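You operate a simulated robot arm through the tools that you are given. There is no shell and no other tool.

You are at the controls of a simulated robot arm. One attempt, no reset.

TASK
Wipe the dust off the solar panel, tilt it to 60 degrees and switch solar on.
Fine: use the panel cloth and put it back; leave the reel brake alone. What is to be rubbed or washed off counts as gone when no trace of it is left.

It is judged by the outcome, as a careful person would: the job done as asked, and still so three seconds after it is handed in. It fails if anything else is knocked over, pushed out of place, dropped, spilled or broken. Flat cloth is picked up by pressing the open fingertips on it (5 to 10 N) and closing them slowly along it; thin cloth reads only 2 to 8 mm in the jaws.

THE ROBOT
A 7-joint arm with a two-finger parallel gripper, fixed in place. Base frame: the origin is at the foot of the arm, x ahead of it, y to its left, z up. Lengths are in cm, angles in rad, forces in N, time in s.
With the tool pointing down near the work surface it reaches from about 28 to 72 cm from the base axis. Its first joint turns from -2.496 to 2.496 rad. Payload 3 kg.
Tool frame: the origin (TCP) lies between the finger pads and is the grasp point; the fingertips stand 3 cm ahead of it; z points along the fingers, y is the line along which they close. Largest opening 9.4 cm; finger width 2.8, thickness 1; the body of the gripper, 5 by 9.6 cm, starts 5.5 cm behind the TCP.
Orientation is that of the tool frame in the base frame, as a unit quaternion [w, x, y, z]. With the fingers straight down and closing along the base's y, the tool's x points along the base's -x, its y along +y and its z along -z.

THE INTERFACE
- The arm moves only by the tool drive_tool. Its arguments are lists of equal length, an entry for each row: "xyz": the shift along the base's x, y, z in cm, a list of three; "dr": the turn, a rotation vector about the base's x, y, z in rad, a list of three; "gripper": the closure in counts, from 0 (fully open) to 255 (shut). In form: {"xyz": [[x, y, z], ...], "dr": [[ax, ay, az], ...], "gripper": [gripper, ...]}. A call has 1 to 20 rows; each row shifts and turns the commanded pose from where the row before left it. A row lasts 0.2 s, in which the tool goes at most 5 cm and 0.15 rad; a call with a longer step from one row to the next is refused whole, and so is a gripper value outside its range. A pose out of reach is approached as far as the arm can. The call stops where the force on the tool passes 40 N (or 10 N more than at its start, if that is more) or the arm is blocked; 0.2 s more then pass. The fingers move at their own pace (about 4.5 cm/s each) and stop on an object; they squeeze with about 26 N. The grip force told is the motor's: it shows also when the fingers shut on nothing. Time passes only in rows, and 0.2 s behind the last, so rows that do not move let the fingers close. It gives the time, the measured TCP pose, the force on the tool (base axes), the opening and the grip force at its end, in the units of the frame above (readings bear some noise), with the torque about the TCP (base axes, N m) and any sound that the robot's microphone picked up.
- Cameras (640 x 400 px; columns grow to the right, rows downward): "scene" is fixed at [4.71, 50.14, 165.02]; the picture's right is [-0.62, -0.79, 0.00], its down [-0.47, 0.37, -0.80] and it looks along [0.63, -0.49, -0.59] (base axes); focal length 324 px, centre (320, 200). "wrist" rides on the gripper at [7.6, 1.4, -10.2] in the tool frame; the picture's right is [-0.18, 0.98, 0.00], its down [-0.75, -0.14, -0.64] and it looks along [-0.63, -0.12, 0.77] (tool axes); focal length 243 px, centre (320, 200). There is no depth. A picture from a camera that has moved, and an enlarged one, comes with that camera's place and axes in the base frame and with its lens.
- get_image(camera): a new picture of that camera. No time passes.
- raise_lower(by): slides the trunk up (or, below 0, down) by that many cm; the arm rides with it, the base frame stays. It gives what a move gives, with no picture.
- enlarge(camera, box): a new picture of the part [left, top, right, bottom] of that camera's present view, enlarged. No time passes.
- close_job(): hands the job in; it is judged then, once.

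Nothing tells you positions but the pictures and the camera data. Unless the task says otherwise, let go and move clear before handing in.

The tools are called after "Emit:" by a JSON object that holds its "fn" and its "kwargs". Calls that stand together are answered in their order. drive_tool: Moves the arm, as the interface text tells. Its arguments: {"type":"object","properties":{"xyz":{"type":"array","items":{"type":"array","items":{"type":"number"}}},"dr":{"type":"array","items":{"type":"array","items":{"type":"number"}}},"gripper":{"type":"array","items":{"type":"number"}}},"required":["xyz","dr","gripper"]} The other tools are called the same way: raise_lower (by) slides the trunk up or down; get_image (camera) takes a picture; enlarge (camera, box) takes an enlarged picture of a part of a camera's view; close_job () hands the job in.

At the start:

```text
time_s: 0.0
ee_pos: [41.01, 21.91, 143.04]
orientation: [-0.001, -0.001, 1.0, 0.0]
contact_force: [0.5, 0.5, 0.3]
ft_torque: [-0.01, 0.01, -0.04]
finger_gap: 9.39
gripper_force: 0.1
trunk travel left (down, up): [-30.0, 9.0]
```

scene: 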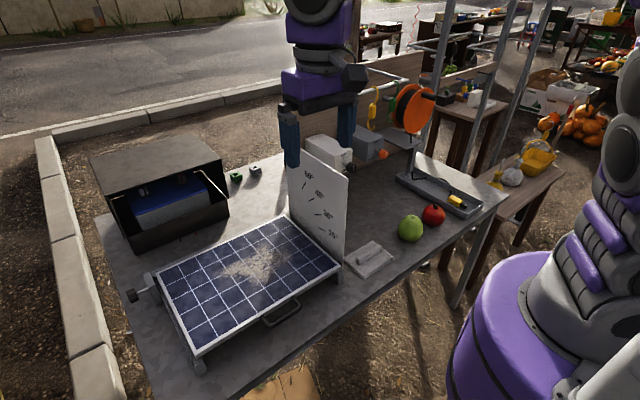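
wrist: 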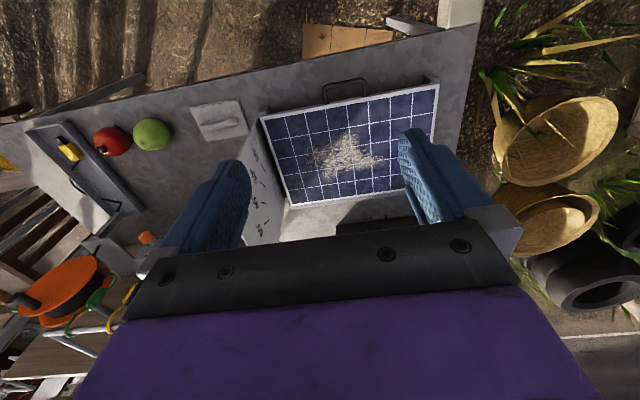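

I see the workbench with the dusty solar panel, an angle plate, a cloth with a handle or fold beside it, and a black box on the left, probably holding the battery and switches. I'll enlarge these parts before moving.

Emit:
{"fn": "enlarge", "kwargs": {"camera": "scene", "box": [80, 120, 360, 380]}}

Emit:
{"fn": "enlarge", "kwargs": {"camera": "scene", "box": [320, 80, 520, 290]}}

Emit:
{"fn": "enlarge", "kwargs": {"camera": "wrist", "box": [180, 60, 480, 250]}}

Emit:
{"fn": "enlarge", "kwargs": {"camera": "scene", "box": [80, 120, 280, 260]}}

```text
1.54 times, centred on (220, 250) of scene
camera zoom: at [4.71, 50.14, 165.02], right [-0.62, -0.79, 0.0], down [-0.47, 0.37, -0.8], along [0.63, -0.49, -0.59], focal length 499 px, centre (474, 123)
```

zoom: 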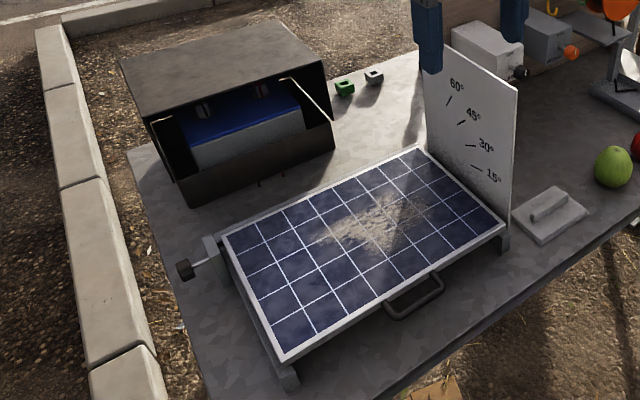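

```text
1.90 times, centred on (420, 185) of scene
camera zoom: at [4.71, 50.14, 165.02], right [-0.62, -0.79, 0.0], down [-0.47, 0.37, -0.8], along [0.63, -0.49, -0.59], focal length 618 px, centre (130, 229)
```

zoom: 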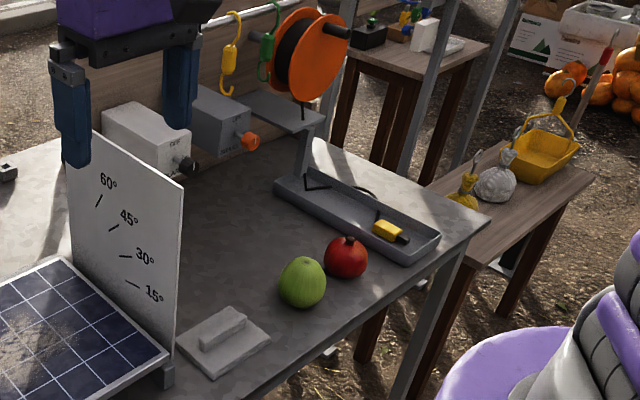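

```text
2.11 times, centred on (330, 155) of wrist
camera zoom: at [33.55, 23.43, 153.12], right [0.18, 0.98, 0.0], down [0.75, -0.14, 0.64], along [0.63, -0.12, -0.77], focal length 511 px, centre (299, 295)
```

zoom: 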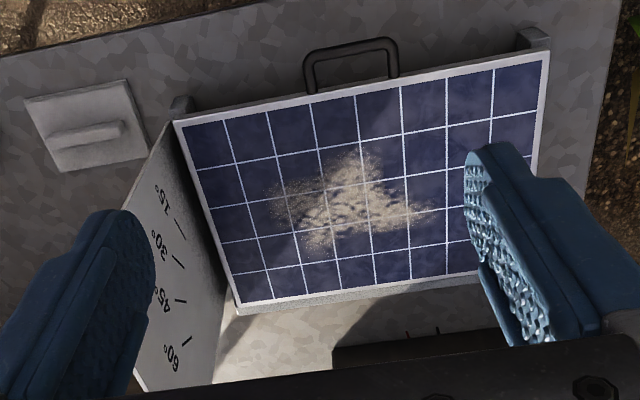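

```text
2.86 times, centred on (180, 190) of scene
camera zoom: at [4.71, 50.14, 165.02], right [-0.62, -0.79, 0.0], down [-0.47, 0.37, -0.8], along [0.63, -0.49, -0.59], focal length 926 px, centre (720, 229)
```

zoom: 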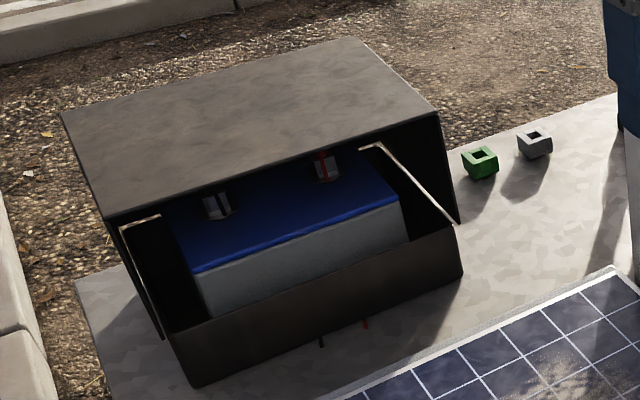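

The panel appears to be hinged along its far edge (x≈88) with a pull handle on the near edge, and the wiping pad has a bar grip. Next I'll look closely at the switches, the pad, the handle and the angle plate.

Emit:
{"fn": "enlarge", "kwargs": {"camera": "scene", "box": [290, 120, 420, 200]}}

Emit:
{"fn": "enlarge", "kwargs": {"camera": "scene", "box": [330, 220, 410, 290]}}

Emit:
{"fn": "enlarge", "kwargs": {"camera": "scene", "box": [110, 250, 230, 380]}}

Emit:
{"fn": "enlarge", "kwargs": {"camera": "scene", "box": [280, 140, 360, 280]}}

Emit:
{"fn": "enlarge", "kwargs": {"camera": "scene", "box": [240, 280, 350, 350]}}

Emit:
{"fn": "enlarge", "kwargs": {"camera": "wrist", "box": [0, 80, 200, 220]}}

```text
4.92 times, centred on (355, 160) of scene
camera zoom: at [4.71, 50.14, 165.02], right [-0.62, -0.79, 0.0], down [-0.47, 0.37, -0.8], along [0.63, -0.49, -0.59], focal length 1596 px, centre (148, 397)
```

zoom: 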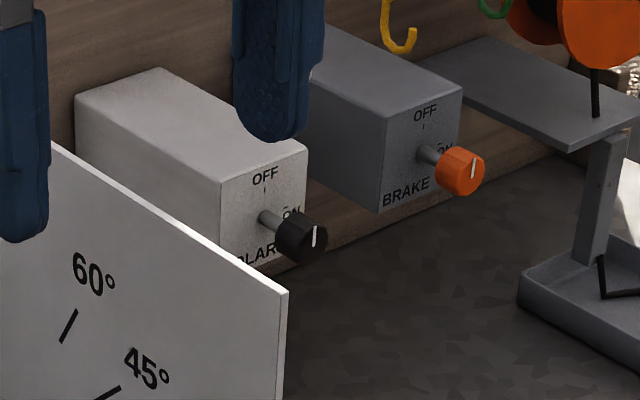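

```text
5.71 times, centred on (370, 255) of scene
camera zoom: at [4.71, 50.14, 165.02], right [-0.62, -0.79, 0.0], down [-0.47, 0.37, -0.8], along [0.63, -0.49, -0.59], focal length 1853 px, centre (34, -114)
```

zoom: 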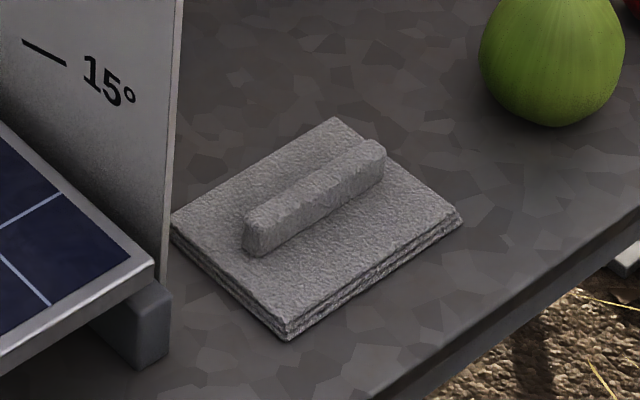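

```text
3.08 times, centred on (170, 315) of scene
camera zoom: at [4.71, 50.14, 165.02], right [-0.62, -0.79, 0.0], down [-0.47, 0.37, -0.8], along [0.63, -0.49, -0.59], focal length 998 px, centre (782, -154)
```

zoom: 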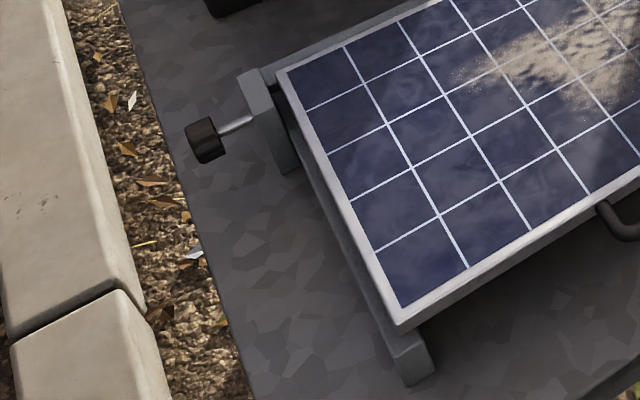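

```text
2.86 times, centred on (320, 210) of scene
camera zoom: at [4.71, 50.14, 165.02], right [-0.62, -0.79, 0.0], down [-0.47, 0.37, -0.8], along [0.63, -0.49, -0.59], focal length 926 px, centre (320, 171)
```

zoom: 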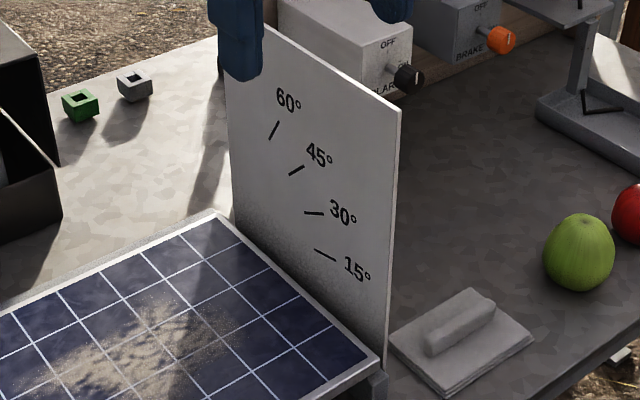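

```text
5.71 times, centred on (295, 315) of scene
camera zoom: at [4.71, 50.14, 165.02], right [-0.62, -0.79, 0.0], down [-0.47, 0.37, -0.8], along [0.63, -0.49, -0.59], focal length 1853 px, centre (463, -457)
```

zoom: 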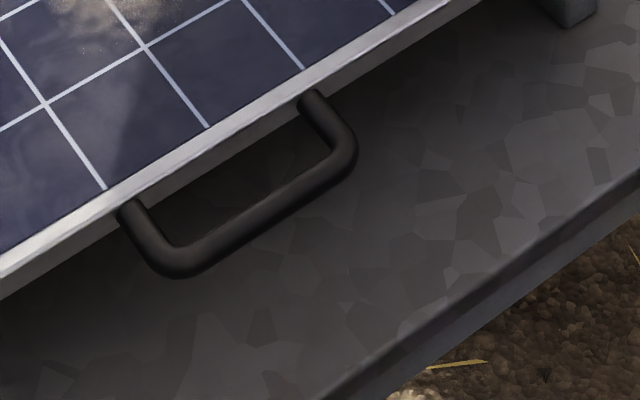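

```text
2.86 times, centred on (100, 150) of wrist
camera zoom: at [33.55, 23.43, 153.12], right [0.18, 0.98, 0.0], down [0.75, -0.14, 0.64], along [0.63, -0.12, -0.77], focal length 693 px, centre (949, 343)
```

zoom: 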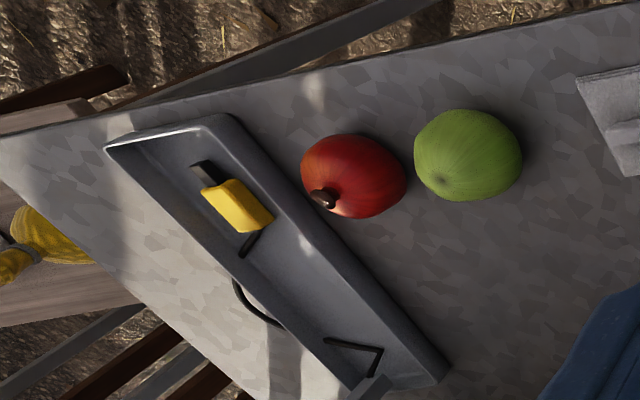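

The SOLAR switch is the black knob on the left-hand box at the back: the pointer is at OFF and ON lies clockwise of it. The BRAKE is the orange knob beside it, which I will leave alone. The far part of the dust (x≈81) may be beyond vertical reach, so I'll test the reach high above the panel first.

Emit:
{"fn": "drive_tool", "kwargs": {"xyz": [[4, 0, -4], [4, 0, -4], [4, 0, -4], [4, 0, -4], [4, 0, -3], [4, 0, -3], [4, 0, -3], [4, 0, -2], [4, 0, 0], [0, 0, 0], [0, 0, 0]], "dr": [[0, 0, 0], [0, 0, 0], [0, 0, 0], [0, 0, 0], [0, 0, 0], [0, 0, 0], [0, 0, 0], [0, 0, 0], [0, 0, 0], [0, 0, 0], [0, 0, 0]], "gripper": [0, 0, 0, 0, 0, 0, 0, 0, 0, 0, 0]}}

```text
refused: row 1 steps farther than a row can; nothing moved
```

The first step exceeded 5 cm in total, so I'll use smaller steps for the same reach test above the panel.

Emit:
{"fn": "drive_tool", "kwargs": {"xyz": [[3, 0, -3], [3, 0, -3], [3, 0, -3], [3, 0, -3], [3, 0, -3], [3, 0, -3], [3, 0, -3], [3, 0, -3], [3, 0, -2], [3, 0, 0], [3, 0, 0], [3, 0, 0], [0, 0, 0], [0, 0, 0]], "dr": [[0, 0, 0], [0, 0, 0], [0, 0, 0], [0, 0, 0], [0, 0, 0], [0, 0, 0], [0, 0, 0], [0, 0, 0], [0, 0, 0], [0, 0, 0], [0, 0, 0], [0, 0, 0], [0, 0, 0], [0, 0, 0]], "gripper": [0, 0, 0, 0, 0, 0, 0, 0, 0, 0, 0, 0, 0, 0]}}

Emit:
{"fn": "get_image", "kwargs": {"camera": "wrist"}}

Emit:
{"fn": "get_image", "kwargs": {"camera": "scene"}}

```text
time_s: 3.0
ee_pos: [72.54, 21.33, 116.66]
orientation: [0.0, -0.001, 1.0, 0.0]
contact_force: [0.5, 0.6, -0.6]
ft_torque: [0.02, 0.01, 0.01]
finger_gap: 9.42
gripper_force: 0.1
out of reach, approached as far as the arm can: row 11, 12
trunk travel left (down, up): [-30.0, 9.0]
```

```text
taken
camera wrist: at [65.11, 22.82, 126.79], right [0.18, 0.98, 0.0], down [0.75, -0.14, 0.64], along [0.63, -0.12, -0.77], focal length 243 px, centre (320, 200)
```

wrist: 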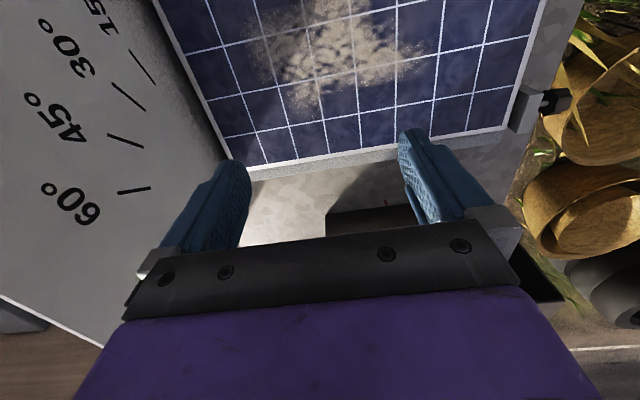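

```text
taken
```

scene: 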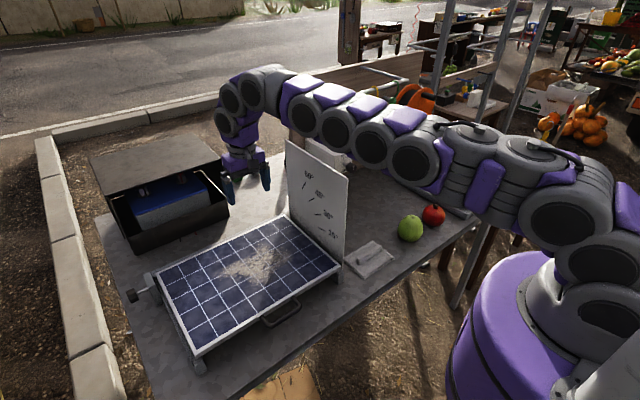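

The vertical reach limit is about 75 cm radius at this height, so I'll use a forward-tilted tool for wiping. I'll measure the dust more precisely from this view.

Emit:
{"fn": "enlarge", "kwargs": {"camera": "wrist", "box": [160, 0, 540, 180]}}

Emit:
{"fn": "enlarge", "kwargs": {"camera": "scene", "box": [140, 200, 350, 370]}}

```text
1.68 times, centred on (350, 90) of wrist
camera zoom: at [65.11, 22.82, 126.79], right [0.18, 0.98, 0.0], down [0.75, -0.14, 0.64], along [0.63, -0.12, -0.77], focal length 409 px, centre (270, 385)
```

zoom: 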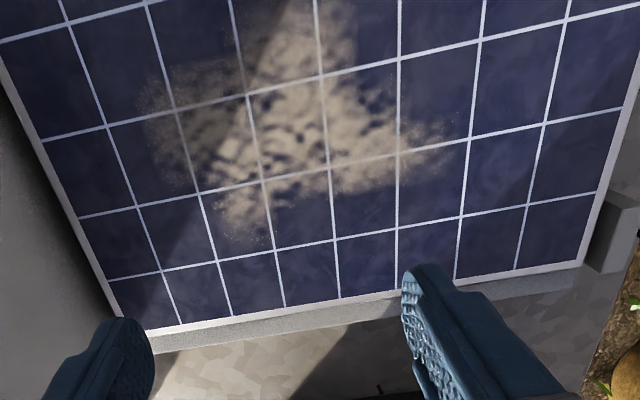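

```text
2.35 times, centred on (245, 285) of scene
camera zoom: at [4.71, 50.14, 165.02], right [-0.62, -0.79, 0.0], down [-0.47, 0.37, -0.8], along [0.63, -0.49, -0.59], focal length 763 px, centre (496, 0)
```

zoom: 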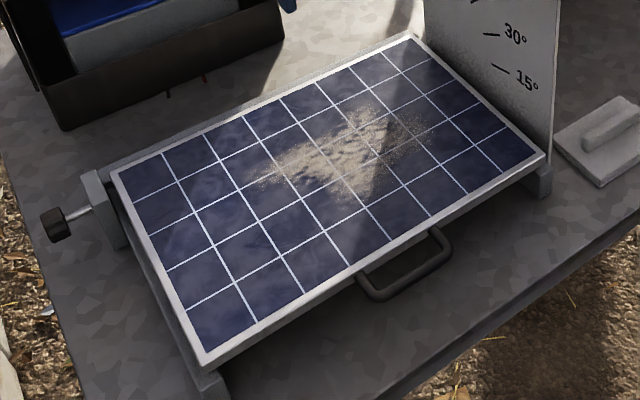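

The dust spans roughly x 62–80, y 11–37 on the panel top at z≈88. I'll retreat over the front of the plate toward the pad at about (57,-12.5), turning the tool 90° so it closes along x.

Emit:
{"fn": "drive_tool", "kwargs": {"xyz": [[-4, 0, 2], [-4, 0, 2], [-4, 0, 2], [-4, 0, 2], [-4, 0, 2], [-4, 0, 2], [0, -4, 0], [0, -4, 0], [0, -4, 0], [0, -4, 0], [0, -4, 0], [0, -4, 0], [0, -4, 0], [0, -4, 0], [0, 0, 0]], "dr": [[0, 0, 0], [0, 0, 0], [0, 0, 0], [0, 0, 0.14], [0, 0, 0.14], [0, 0, 0.14], [0, 0, 0.14], [0, 0, 0.14], [0, 0, 0.14], [0, 0, 0.14], [0, 0, 0.14], [0, 0, 0.14], [0, 0, 0.14], [0, 0, 0.14], [0, 0, 0.031]], "gripper": [0, 0, 0, 0, 0, 0, 0, 0, 0, 0, 0, 0, 0, 0, 0]}}

Emit:
{"fn": "get_image", "kwargs": {"camera": "wrist"}}

Emit:
{"fn": "get_image", "kwargs": {"camera": "scene"}}

```text
time_s: 6.2
ee_pos: [48.46, -11.02, 128.96]
orientation: [0.0, 0.708, -0.706, -0.001]
contact_force: [-0.5, 0.0, 0.3]
ft_torque: [-0.04, -0.02, 0.01]
finger_gap: 9.38
gripper_force: 0.1
trunk travel left (down, up): [-30.0, 9.0]
```

```text
taken
camera wrist: at [47.17, -18.51, 139.13], right [-0.98, 0.18, 0.0], down [0.14, 0.75, 0.64], along [0.12, 0.63, -0.77], focal length 243 px, centre (320, 200)
```

wrist: 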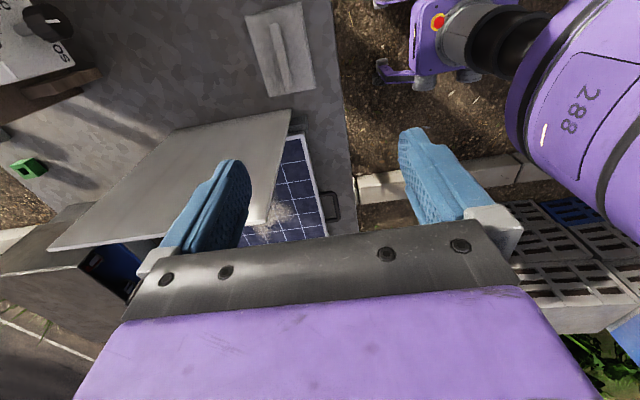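

```text
taken
```

scene: 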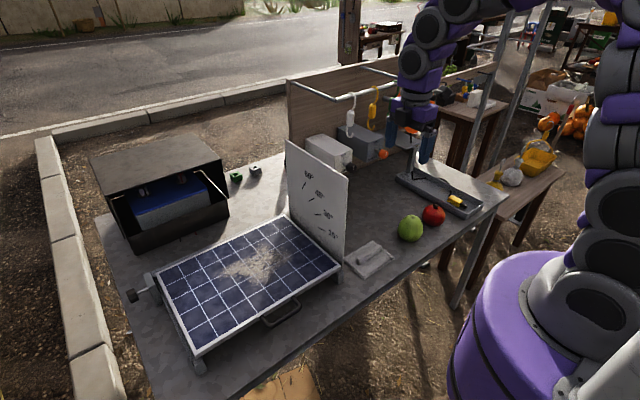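

The pad shows at the top of the wrist view, with its bar along y near (57,-12.5). I'll enlarge to locate it precisely.

Emit:
{"fn": "enlarge", "kwargs": {"camera": "wrist", "box": [200, 0, 360, 120]}}

Emit:
{"fn": "enlarge", "kwargs": {"camera": "scene", "box": [280, 120, 420, 200]}}

Emit:
{"fn": "enlarge", "kwargs": {"camera": "wrist", "box": [0, 0, 160, 120]}}

```text
3.33 times, centred on (280, 60) of wrist
camera zoom: at [47.17, -18.51, 139.13], right [-0.98, 0.18, 0.0], down [0.14, 0.75, 0.64], along [0.12, 0.63, -0.77], focal length 809 px, centre (453, 667)
```

zoom: 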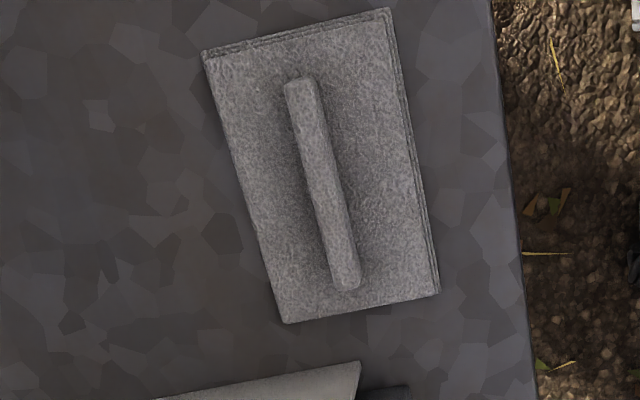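

```text
4.57 times, centred on (350, 160) of scene
camera zoom: at [4.71, 50.14, 165.02], right [-0.62, -0.79, 0.0], down [-0.47, 0.37, -0.8], along [0.63, -0.49, -0.59], focal length 1482 px, centre (183, 383)
```

zoom: 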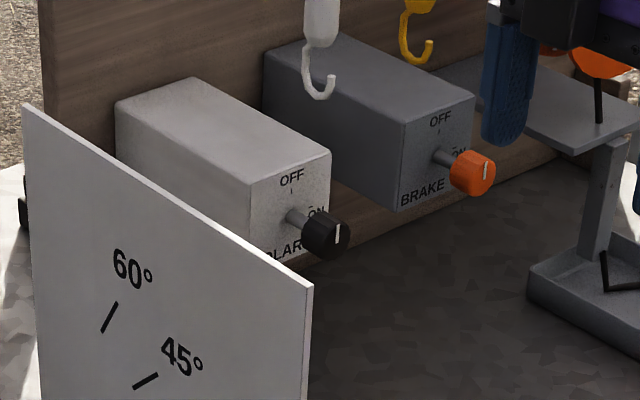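

```text
3.33 times, centred on (80, 60) of wrist
camera zoom: at [47.17, -18.51, 139.13], right [-0.98, 0.18, 0.0], down [0.14, 0.75, 0.64], along [0.12, 0.63, -0.77], focal length 809 px, centre (1120, 667)
```

zoom: 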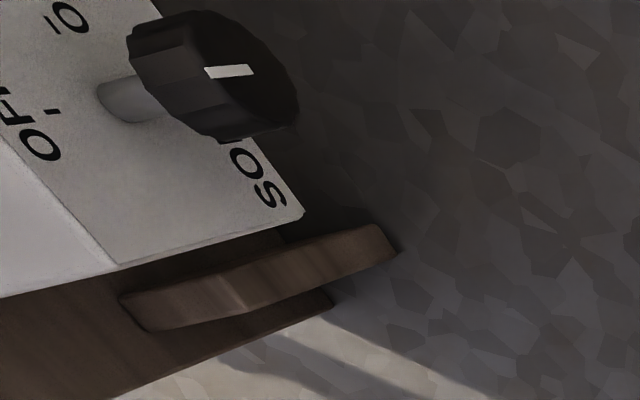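

The solar knob face triangulates to about (77,-22,105.5), which is easily reachable. Now I'll move to where the wrist camera views the pad from close by.

Emit:
{"fn": "drive_tool", "kwargs": {"xyz": [[1.5, -2, -3], [1.5, -2, -3], [1.5, -2, -3], [1.5, -2, -3], [1.5, -2, -3], [1, -2, -3], [0, -2, -3], [0, -2, -3], [0, 0, -3], [0, 0, 0]], "dr": [[0, 0, 0], [0, 0, 0], [0, 0, 0], [0, 0, 0], [0, 0, 0], [0, 0, 0], [0, 0, 0], [0, 0, 0], [0, 0, 0], [0, 0, 0]], "gripper": [0, 0, 0, 0, 0, 0, 0, 0, 0, 0]}}

Emit:
{"fn": "get_image", "kwargs": {"camera": "wrist"}}

Emit:
{"fn": "get_image", "kwargs": {"camera": "scene"}}

```text
time_s: 8.4
ee_pos: [56.77, -26.95, 101.74]
orientation: [0.001, -0.707, 0.707, 0.0]
contact_force: [-0.7, 0.7, -0.2]
ft_torque: [0.01, -0.02, -0.03]
finger_gap: 9.41
gripper_force: 0.1
trunk travel left (down, up): [-30.0, 9.0]
```

```text
taken
camera wrist: at [55.48, -34.41, 111.95], right [-0.98, 0.18, 0.0], down [0.14, 0.75, 0.64], along [0.12, 0.63, -0.77], focal length 243 px, centre (320, 200)
```

wrist: 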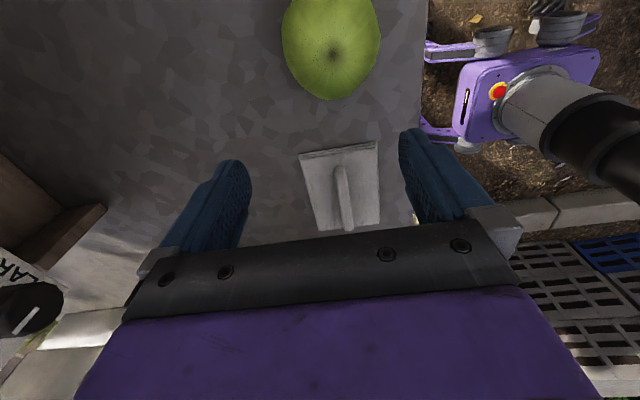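

```text
taken
```

scene: 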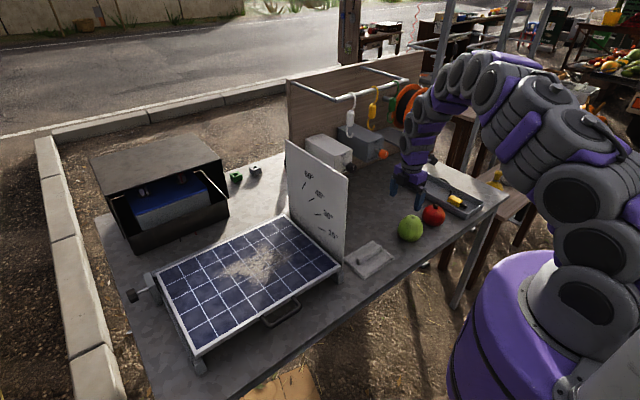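

The pad is now in the middle of the wrist view; I'll enlarge for measurement.

Emit:
{"fn": "enlarge", "kwargs": {"camera": "wrist", "box": [270, 120, 430, 240]}}

```text
3.33 times, centred on (350, 180) of wrist
camera zoom: at [55.48, -34.41, 111.95], right [-0.98, 0.18, 0.0], down [0.14, 0.75, 0.64], along [0.12, 0.63, -0.77], focal length 809 px, centre (220, 267)
```

zoom: 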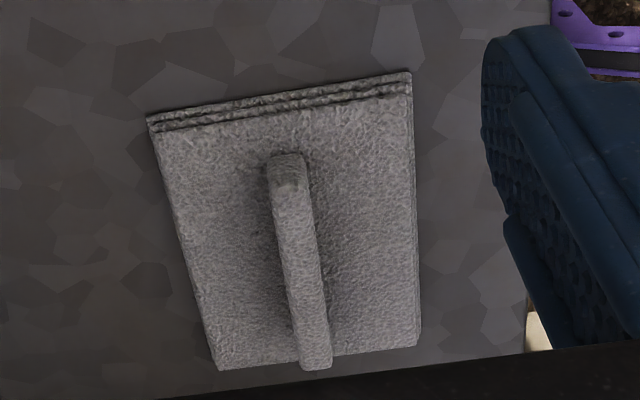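

The bar is at x≈56.2, y from −16.3 to −5.9, with its top at z≈85.3; the pad is about 14×11 cm and the table top is at about 81.4. I'll tilt the tool 0.5 rad with the fingers leaning toward +y, so the pad can later be used with a forward reach, and go to a pre-grasp pose.

Emit:
{"fn": "drive_tool", "kwargs": {"xyz": [[0, 0, 0], [0, 0, 0], [0, 0, 0], [0, 0, 0], [-0.57, 2.85, -1], [0, 2.8, -2], [0, 2.8, -2.3], [0, 2.8, -3], [0, 0, 0]], "dr": [[0.125, 0, 0], [0.125, 0, 0], [0.125, 0, 0], [0.125, 0, 0], [0, 0, 0], [0, 0, 0], [0, 0, 0], [0, 0, 0], [0, 0, 0]], "gripper": [0, 0, 0, 0, 0, 0, 0, 0, 0]}}

Emit:
{"fn": "get_image", "kwargs": {"camera": "wrist"}}

Emit:
{"fn": "get_image", "kwargs": {"camera": "scene"}}

```text
time_s: 10.4
ee_pos: [56.27, -15.54, 93.48]
orientation: [-0.175, 0.686, -0.685, -0.175]
contact_force: [-0.4, -0.2, 0.4]
ft_torque: [-0.01, 0.0, 0.02]
finger_gap: 9.4
gripper_force: 0.1
trunk travel left (down, up): [-30.0, 9.0]
```

```text
taken
camera wrist: at [54.98, -27.15, 98.82], right [-0.98, 0.16, 0.09], down [0.14, 0.35, 0.93], along [0.12, 0.92, -0.37], focal length 243 px, centre (320, 200)
```

wrist: 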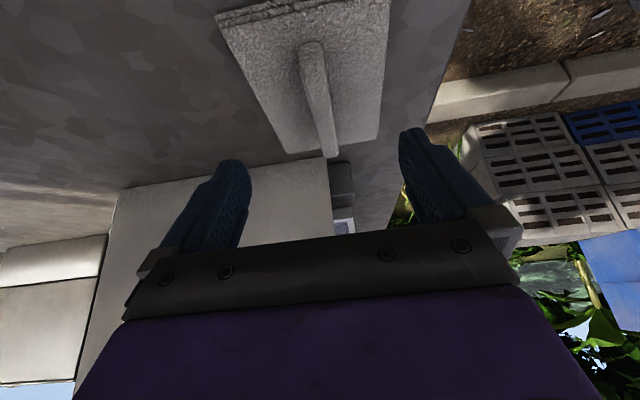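

```text
taken
```

scene: 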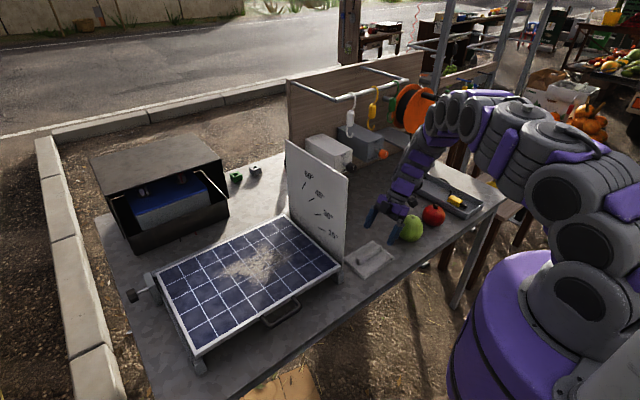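

The tool is aligned with the bar in x and tilt, and the green apple behind at y≈−31 stays clear. I'll descend along the tool axis onto the bar.

Emit:
{"fn": "drive_tool", "kwargs": {"xyz": [[0, 0.95, -1.8], [0, 0.95, -1.8], [0, 0.8, -1.6], [0, 0.5, -1.0], [0, 0.3, -0.6], [0, 0, 0]], "dr": [[0, 0, 0], [0, 0, 0], [0, 0, 0], [0, 0, 0], [0, 0, 0], [0, 0, 0]], "gripper": [0, 0, 0, 0, 0, 0]}}

Emit:
{"fn": "get_image", "kwargs": {"camera": "wrist"}}

Emit:
{"fn": "enlarge", "kwargs": {"camera": "scene", "box": [330, 170, 450, 290]}}

```text
time_s: 11.8
ee_pos: [56.39, -12.22, 86.9]
orientation: [-0.175, 0.685, -0.685, -0.176]
contact_force: [1.0, 0.0, 0.4]
ft_torque: [0.0, 0.01, 0.0]
finger_gap: 9.39
gripper_force: 0.0
trunk travel left (down, up): [-30.0, 9.0]
```

```text
taken
camera wrist: at [55.12, -23.67, 92.09], right [-0.98, 0.16, 0.09], down [0.14, 0.35, 0.93], along [0.12, 0.92, -0.37], focal length 243 px, centre (320, 200)
```

wrist: 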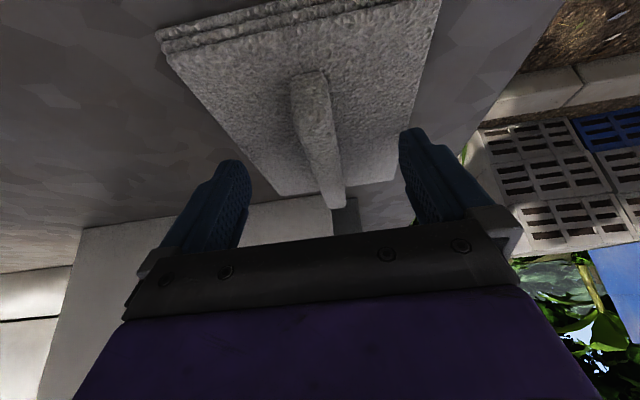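

```text
3.33 times, centred on (390, 230) of scene
camera zoom: at [4.71, 50.14, 165.02], right [-0.62, -0.79, 0.0], down [-0.47, 0.37, -0.8], along [0.63, -0.49, -0.59], focal length 1081 px, centre (87, 100)
```

zoom: 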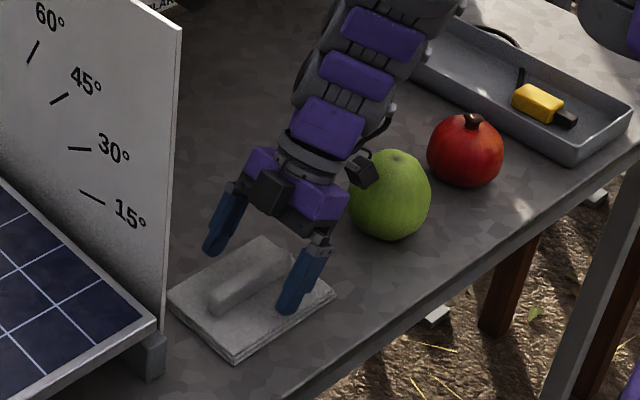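

I'm about half a centimetre above the planned grasp with no contact. I'll descend the last bit and close on the bar.

Emit:
{"fn": "drive_tool", "kwargs": {"xyz": [[-0.1, 0.2, -0.4], [0, 0.1, -0.2], [0, 0, 0], [0, 0, 0], [0, 0, 0], [0, 0, 0], [0, 0, 0], [0, 0, 0]], "dr": [[0, 0, 0], [0, 0, 0], [0, 0, 0], [0, 0, 0], [0, 0, 0], [0, 0, 0], [0, 0, 0], [0, 0, 0]], "gripper": [0, 0, 100, 150, 200, 255, 255, 255]}}

Emit:
{"fn": "get_image", "kwargs": {"camera": "wrist"}}

Emit:
{"fn": "enlarge", "kwargs": {"camera": "scene", "box": [330, 170, 450, 290]}}

```text
time_s: 12.6
ee_pos: [56.51, -12.05, 86.64]
orientation: [-0.177, 0.686, -0.684, -0.173]
contact_force: [-8.7, -2.2, 18.6]
ft_torque: [-0.14, 1.38, 0.25]
finger_gap: 7.1
gripper_force: 10.7
trunk travel left (down, up): [-30.0, 9.0]
stopped in row 3: the force on the tool passed its limit at 42 N (the readings are from after the stop); the commanded pose is now the measured one
```

```text
taken
camera wrist: at [55.08, -23.49, 91.88], right [-0.98, 0.16, 0.08], down [0.14, 0.35, 0.93], along [0.12, 0.92, -0.37], focal length 243 px, centre (320, 200)
```

wrist: 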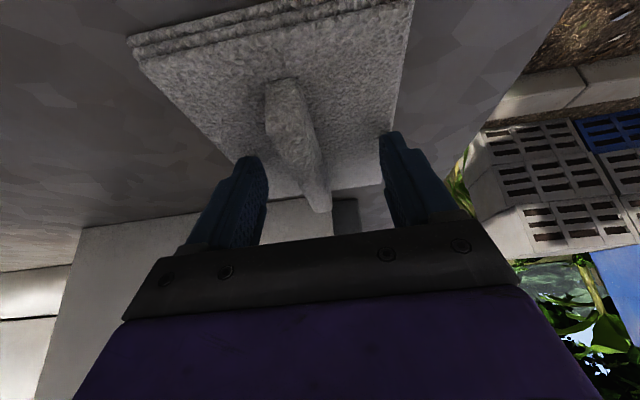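

```text
3.33 times, centred on (390, 230) of scene
camera zoom: at [4.71, 50.14, 165.02], right [-0.62, -0.79, 0.0], down [-0.47, 0.37, -0.8], along [0.63, -0.49, -0.59], focal length 1081 px, centre (87, 100)
```

zoom: 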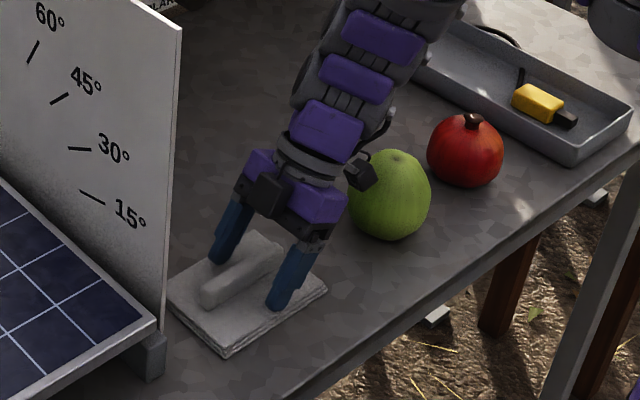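

The fingertips pressed into the pad and one finger started dragging it, so I'll lift slightly and reopen before looking at it again.

Emit:
{"fn": "drive_tool", "kwargs": {"xyz": [[0, 0, 0.5], [0, 0, 0.5], [0, 0, 0], [0, 0, 0]], "dr": [[0, 0, 0], [0, 0, 0], [0, 0, 0], [0, 0, 0]], "gripper": [60, 60, 60, 60]}}

Emit:
{"fn": "get_image", "kwargs": {"camera": "wrist"}}

Emit:
{"fn": "enlarge", "kwargs": {"camera": "scene", "box": [330, 170, 450, 290]}}

```text
time_s: 13.6
ee_pos: [56.55, -11.92, 87.38]
orientation: [0.176, -0.685, 0.685, 0.174]
contact_force: [-0.1, 0.3, 0.2]
ft_torque: [0.0, 0.05, 0.01]
finger_gap: 7.21
gripper_force: 0.1
trunk travel left (down, up): [-30.0, 9.0]
```

```text
taken
camera wrist: at [55.15, -23.4, 92.68], right [-0.98, 0.16, 0.09], down [0.14, 0.35, 0.93], along [0.12, 0.92, -0.37], focal length 243 px, centre (320, 200)
```

wrist: 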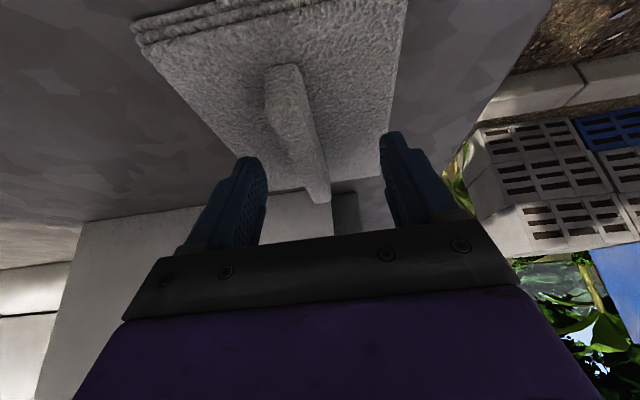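

```text
3.33 times, centred on (390, 230) of scene
camera zoom: at [4.71, 50.14, 165.02], right [-0.62, -0.79, 0.0], down [-0.47, 0.37, -0.8], along [0.63, -0.49, -0.59], focal length 1081 px, centre (87, 100)
```

zoom: 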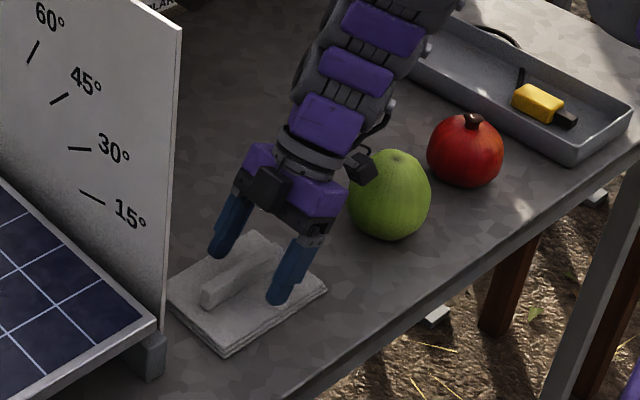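

The pad slid about 0.8 cm in +x; I'll put it back at its original place at the end. I'll centre on the bar at x≈57.2, stay a little higher, and close gradually while watching the force.

Emit:
{"fn": "drive_tool", "kwargs": {"xyz": [[0.6, 0, -0.1], [0, 0, -0.1], [0, 0, 0], [0, 0, 0], [0, 0, 0]], "dr": [[0, 0, 0], [0, 0, 0], [0, 0, 0], [0, 0, 0], [0, 0, 0]], "gripper": [60, 60, 100, 130, 150]}}

Emit:
{"fn": "get_image", "kwargs": {"camera": "wrist"}}

Emit:
{"fn": "enlarge", "kwargs": {"camera": "scene", "box": [330, 170, 450, 290]}}

```text
time_s: 14.8
ee_pos: [57.11, -11.92, 87.13]
orientation: [-0.176, 0.685, -0.685, -0.174]
contact_force: [-0.4, -0.3, -0.3]
ft_torque: [-0.03, -0.03, 0.01]
finger_gap: 3.87
gripper_force: 0.0
trunk travel left (down, up): [-30.0, 9.0]
```

```text
taken
camera wrist: at [55.8, -23.42, 92.47], right [-0.98, 0.16, 0.09], down [0.14, 0.35, 0.93], along [0.12, 0.92, -0.37], focal length 243 px, centre (320, 200)
```

wrist: 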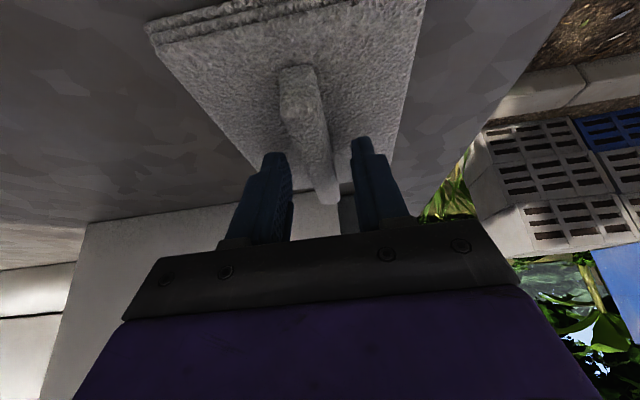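

```text
3.33 times, centred on (390, 230) of scene
camera zoom: at [4.71, 50.14, 165.02], right [-0.62, -0.79, 0.0], down [-0.47, 0.37, -0.8], along [0.63, -0.49, -0.59], focal length 1081 px, centre (87, 100)
```

zoom: 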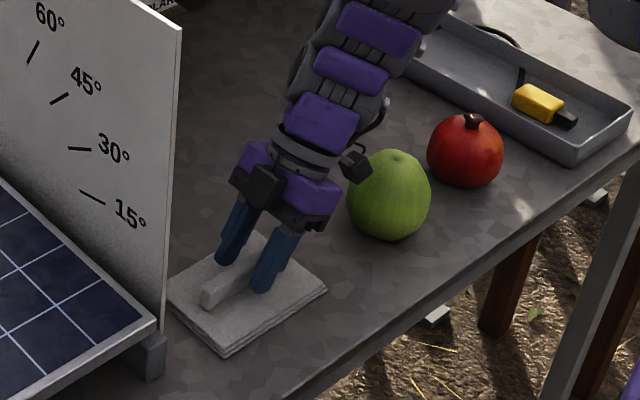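

No contact force, and the bar sits between the fingers. I'll lower 0.2 cm and close on it.

Emit:
{"fn": "drive_tool", "kwargs": {"xyz": [[0, 0.05, -0.2], [0, 0, 0], [0, 0, 0], [0, 0, 0], [0, 0, 0], [0, 0, 0]], "dr": [[0, 0, 0], [0, 0, 0], [0, 0, 0], [0, 0, 0], [0, 0, 0], [0, 0, 0]], "gripper": [150, 180, 210, 255, 255, 255]}}

Emit:
{"fn": "get_image", "kwargs": {"camera": "wrist"}}

Emit:
{"fn": "enlarge", "kwargs": {"camera": "scene", "box": [330, 170, 450, 290]}}

```text
time_s: 16.2
ee_pos: [57.04, -11.79, 87.06]
orientation: [-0.176, 0.686, -0.684, -0.174]
contact_force: [-0.5, -0.4, 1.0]
ft_torque: [-0.01, 0.06, -0.01]
finger_gap: 1.51
gripper_force: 26.1
trunk travel left (down, up): [-30.0, 9.0]
```

```text
taken
camera wrist: at [55.78, -23.36, 92.26], right [-0.98, 0.16, 0.09], down [0.14, 0.35, 0.93], along [0.12, 0.92, -0.37], focal length 243 px, centre (320, 200)
```

wrist: 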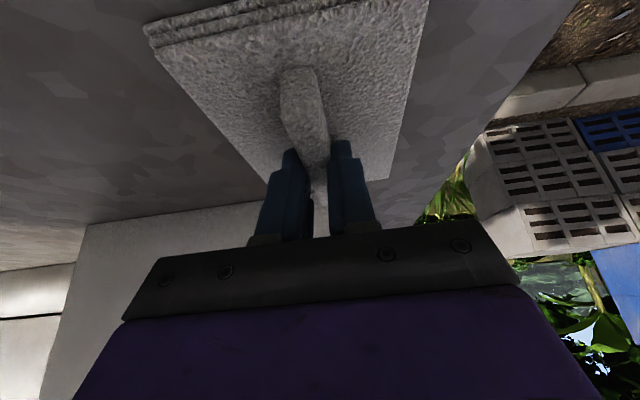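

```text
3.33 times, centred on (390, 230) of scene
camera zoom: at [4.71, 50.14, 165.02], right [-0.62, -0.79, 0.0], down [-0.47, 0.37, -0.8], along [0.63, -0.49, -0.59], focal length 1081 px, centre (87, 100)
```

zoom: 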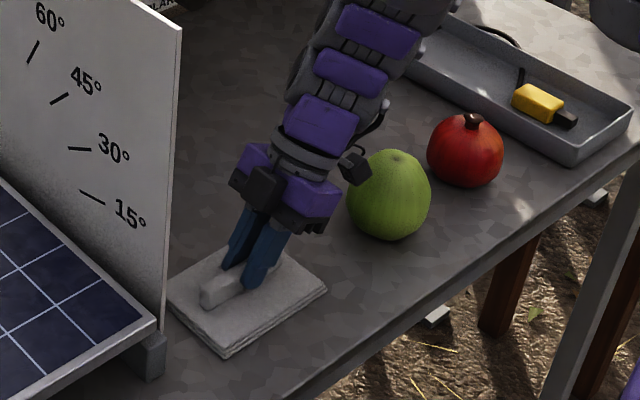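

The bar is gripped at 1.5 cm with full force. I'll lift slowly and check how the pad hangs.

Emit:
{"fn": "drive_tool", "kwargs": {"xyz": [[0, 0, 0.5], [0, 0, 0.8], [0, 0, 1.5], [0, 0, 3], [0, 0, 4], [0, 0, 4], [0, 0, 4], [0, 0, 0]], "dr": [[0, 0, 0], [0, 0, 0], [0, 0, 0], [0, 0, 0], [0, 0, 0], [0, 0, 0], [0, 0, 0], [0, 0, 0]], "gripper": [255, 255, 255, 255, 255, 255, 255, 255]}}

Emit:
{"fn": "get_image", "kwargs": {"camera": "wrist"}}

Emit:
{"fn": "enlarge", "kwargs": {"camera": "scene", "box": [330, 140, 450, 260]}}

```text
time_s: 18.0
ee_pos: [57.44, -11.64, 104.61]
orientation: [-0.175, 0.686, -0.685, -0.173]
contact_force: [0.1, 1.5, -0.3]
ft_torque: [-0.03, 0.03, 0.0]
finger_gap: 1.55
gripper_force: 26.2
trunk travel left (down, up): [-30.0, 9.0]
```

```text
taken
camera wrist: at [55.95, -23.21, 109.86], right [-0.98, 0.16, 0.09], down [0.14, 0.35, 0.93], along [0.12, 0.92, -0.37], focal length 243 px, centre (320, 200)
```

wrist: 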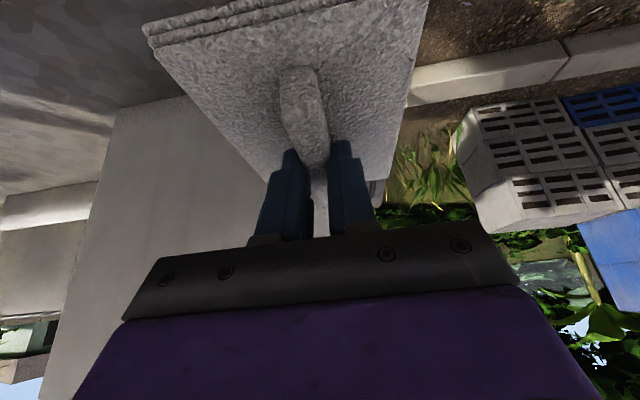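

```text
3.33 times, centred on (390, 200) of scene
camera zoom: at [4.71, 50.14, 165.02], right [-0.62, -0.79, 0.0], down [-0.47, 0.37, -0.8], along [0.63, -0.49, -0.59], focal length 1081 px, centre (87, 200)
```

zoom: 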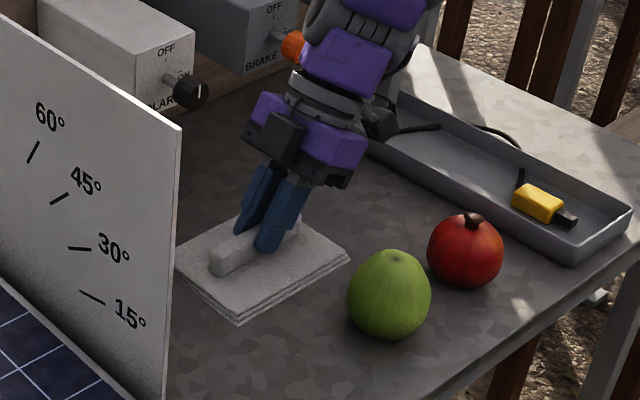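

The pad hangs level in the grip. I'll carry it around the front of the angle plate, turning the tool back −90° so the tilt points forward.

Emit:
{"fn": "drive_tool", "kwargs": {"xyz": [[-4, 0, 0], [-4, 0, 0], [-4, 0, 0], [-1.5, 0, 0], [0, 2, 0], [0, 2, 0], [0, 2, 0], [0, 2, 0], [0, 3, 0], [0, 3, 0], [0, 3, 0], [0, 3, 0], [0, 3, 0], [0, 3, 0], [0, 3, 0], [0, 2.6, 0], [0, 0, 0]], "dr": [[0, 0, 0], [0, 0, 0], [0, 0, 0], [0, 0, -0.06], [0, 0, -0.14], [0, 0, -0.14], [0, 0, -0.14], [0, 0, -0.14], [0, 0, -0.14], [0, 0, -0.14], [0, 0, -0.14], [0, 0, -0.14], [0, 0, -0.14], [0, 0, -0.14], [0, 0, -0.11], [0, 0, 0], [0, 0, 0]], "gripper": [255, 255, 255, 255, 255, 255, 255, 255, 255, 255, 255, 255, 255, 255, 255, 255, 255]}}

Emit:
{"fn": "get_image", "kwargs": {"camera": "wrist"}}

Emit:
{"fn": "get_image", "kwargs": {"camera": "scene"}}

```text
time_s: 21.6
ee_pos: [44.98, 19.18, 104.23]
orientation: [0.23, -0.059, 0.971, 0.007]
contact_force: [-0.6, -0.7, 0.9]
ft_torque: [0.05, -0.02, 0.04]
finger_gap: 1.52
gripper_force: 25.9
out of reach, approached as far as the arm can: row 10, 11, 12, 13
trunk travel left (down, up): [-30.0, 9.0]
```

```text
taken
camera wrist: at [33.58, 19.42, 109.98], right [0.05, 1.0, 0.07], down [0.4, -0.08, 0.91], along [0.92, -0.01, -0.4], focal length 243 px, centre (320, 200)
```

wrist: 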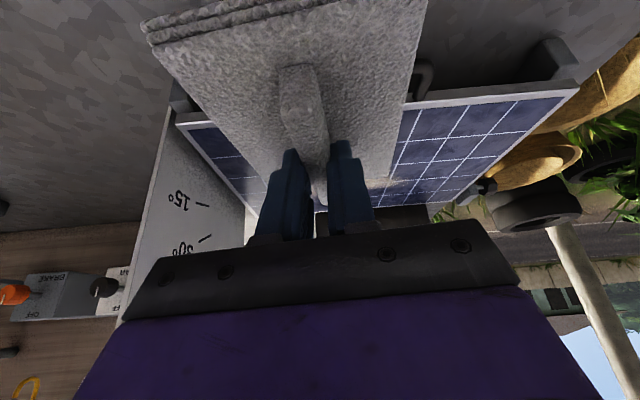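

```text
taken
```

scene: 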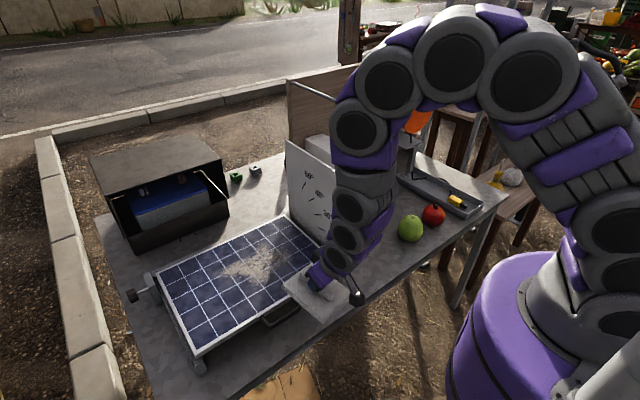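

The pad is now in front of the panel with a small residual rotation error. I'll correct it while moving forward over the panel at a safe height.

Emit:
{"fn": "drive_tool", "kwargs": {"xyz": [[3, 0, 0], [3, 0, 0], [3, 0, 0], [3, 0, 0], [3, 0, 0], [3, 0, 0], [0, 0, 0]], "dr": [[0, 0, 0], [0, 0, 0], [0, 0, 0], [0.008, -0.0175, -0.059], [0.008, -0.0175, -0.059], [0, 0, 0], [0, 0, 0]], "gripper": [255, 255, 255, 255, 255, 255, 255]}}

Emit:
{"fn": "get_image", "kwargs": {"camera": "wrist"}}

Emit:
{"fn": "get_image", "kwargs": {"camera": "scene"}}

```text
time_s: 23.2
ee_pos: [62.93, 19.14, 104.13]
orientation: [0.247, 0.0, 0.969, 0.0]
contact_force: [0.6, -0.2, 0.5]
ft_torque: [-0.03, -0.03, -0.02]
finger_gap: 1.52
gripper_force: 26.2
trunk travel left (down, up): [-30.0, 9.0]
```

```text
taken
camera wrist: at [51.41, 20.69, 109.41], right [0.16, 0.98, 0.09], down [0.35, -0.14, 0.92], along [0.92, -0.12, -0.37], focal length 243 px, centre (320, 200)
```

wrist: 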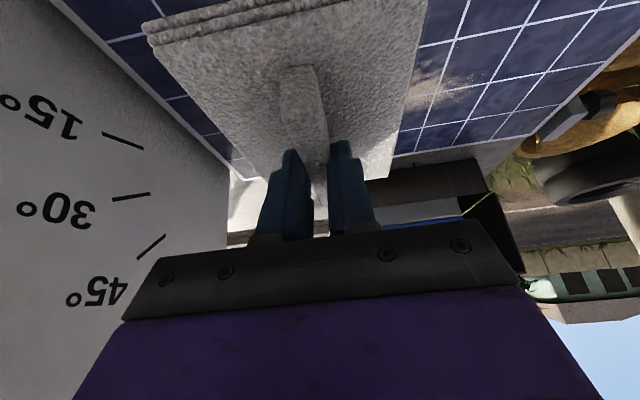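

```text
taken
```

scene: 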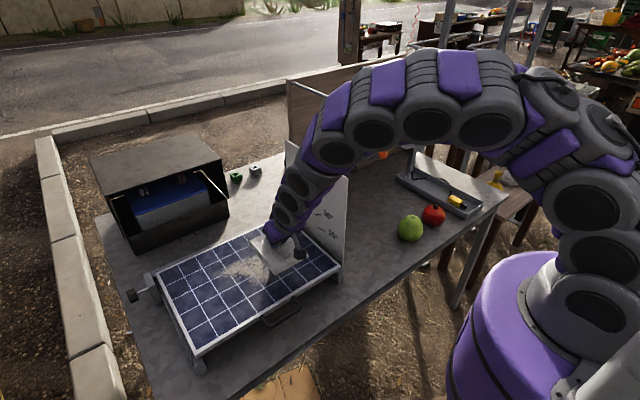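

The orientation is exact and the arm clears the plate. I'll move to the start of the wipe and descend until light contact.

Emit:
{"fn": "drive_tool", "kwargs": {"xyz": [[2.3, -2, -2], [2.2, -2.1, -2], [0, 0, -2], [0, 0, -2], [0, 0, -0.6], [0, 0, 0]], "dr": [[0, 0, 0], [0, 0, 0], [0, 0, 0], [0, 0, 0], [0, 0, 0], [0, 0, 0]], "gripper": [255, 255, 255, 255, 255, 255]}}

Emit:
{"fn": "enlarge", "kwargs": {"camera": "scene", "box": [200, 180, 360, 340]}}

```text
time_s: 24.6
ee_pos: [67.66, 14.88, 95.61]
orientation: [0.248, -0.001, 0.969, 0.001]
contact_force: [0.3, 0.4, -0.2]
ft_torque: [0.02, 0.02, -0.03]
finger_gap: 1.51
gripper_force: 26.2
trunk travel left (down, up): [-30.0, 9.0]
```

```text
2.50 times, centred on (280, 260) of scene
camera zoom: at [4.71, 50.14, 165.02], right [-0.62, -0.79, 0.0], down [-0.47, 0.37, -0.8], along [0.63, -0.49, -0.59], focal length 811 px, centre (420, 50)
```

zoom: 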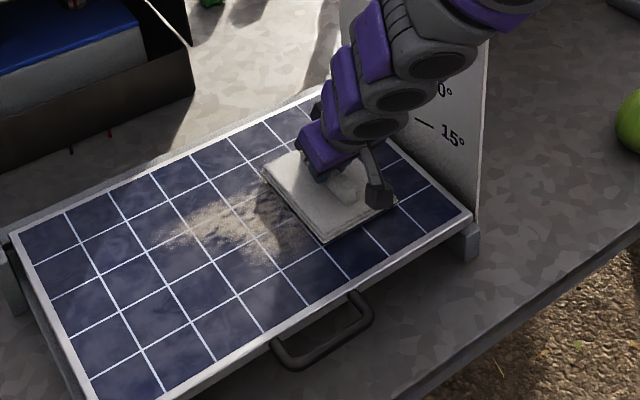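

The pad is just above the panel with no contact. I'll lower in small steps until I feel force.

Emit:
{"fn": "drive_tool", "kwargs": {"xyz": [[0, 0, -0.3], [0, 0, -0.3], [0, 0, -0.3], [0, 0, 0]], "dr": [[0, 0, 0], [0, 0, 0], [0, 0, 0], [0, 0, 0]], "gripper": [255, 255, 255, 255]}}

```text
time_s: 25.6
ee_pos: [67.55, 14.95, 94.96]
orientation: [0.25, -0.001, 0.968, 0.001]
contact_force: [2.4, 2.4, 32.4]
ft_torque: [0.0, -0.37, 0.01]
finger_gap: 1.54
gripper_force: 25.6
trunk travel left (down, up): [-30.0, 9.0]
```

That gives 32 N, a bit high. I'll ease up to around 10–15 N.

Emit:
{"fn": "drive_tool", "kwargs": {"xyz": [[0, 0, 0.2], [0, 0, 0]], "dr": [[0, 0, 0], [0, 0, 0]], "gripper": [255, 255]}}

```text
time_s: 26.2
ee_pos: [67.53, 14.98, 94.93]
orientation: [0.248, -0.001, 0.969, 0.001]
contact_force: [5.8, -0.1, 25.4]
ft_torque: [-0.06, -0.47, 0.07]
finger_gap: 1.52
gripper_force: 26.1
trunk travel left (down, up): [-30.0, 9.0]
```

I'll ease up a bit more and do a first slow sweep along +y.

Emit:
{"fn": "drive_tool", "kwargs": {"xyz": [[0, 0, 0.15], [0, 0.8, 0], [0, 1, 0], [0, 1, 0], [0, 1, 0], [0, 0, 0]], "dr": [[0, 0, 0], [0, 0, 0], [0, 0, 0], [0, 0, 0], [0, 0, 0], [0, 0, 0]], "gripper": [255, 255, 255, 255, 255, 255]}}

Emit:
{"fn": "enlarge", "kwargs": {"camera": "scene", "box": [200, 180, 360, 340]}}

```text
time_s: 27.6
ee_pos: [67.46, 18.79, 95.19]
orientation: [0.247, 0.0, 0.969, 0.0]
contact_force: [-0.8, 0.7, 0.7]
ft_torque: [0.01, -0.01, -0.01]
finger_gap: 1.51
gripper_force: 26.2
trunk travel left (down, up): [-30.0, 9.0]
```

```text
2.50 times, centred on (280, 260) of scene
camera zoom: at [4.71, 50.14, 165.02], right [-0.62, -0.79, 0.0], down [-0.47, 0.37, -0.8], along [0.63, -0.49, -0.59], focal length 811 px, centre (420, 50)
```

zoom: 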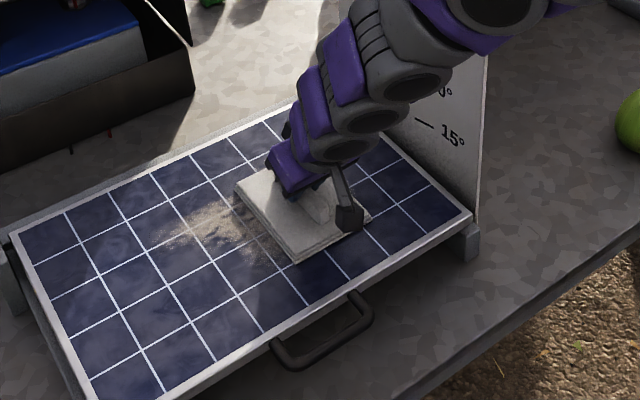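

Contact was lost by a hair. I'll lower slightly and continue the sweep in short stretches while checking force.

Emit:
{"fn": "drive_tool", "kwargs": {"xyz": [[0, 0, -0.15], [0, 0, 0], [0, 0.8, 0], [0, 1, 0], [0, 1, 0], [0, 1, 0]], "dr": [[0, 0, 0], [0, 0, 0], [0, 0, 0], [0, 0, 0], [0, 0, 0], [0, 0, 0]], "gripper": [255, 255, 255, 255, 255, 255]}}

```text
time_s: 29.0
ee_pos: [67.65, 22.56, 95.08]
orientation: [0.247, 0.0, 0.969, 0.001]
contact_force: [0.2, -2.5, 6.1]
ft_torque: [-0.09, 0.09, 0.01]
finger_gap: 1.49
gripper_force: 25.8
trunk travel left (down, up): [-30.0, 9.0]
```

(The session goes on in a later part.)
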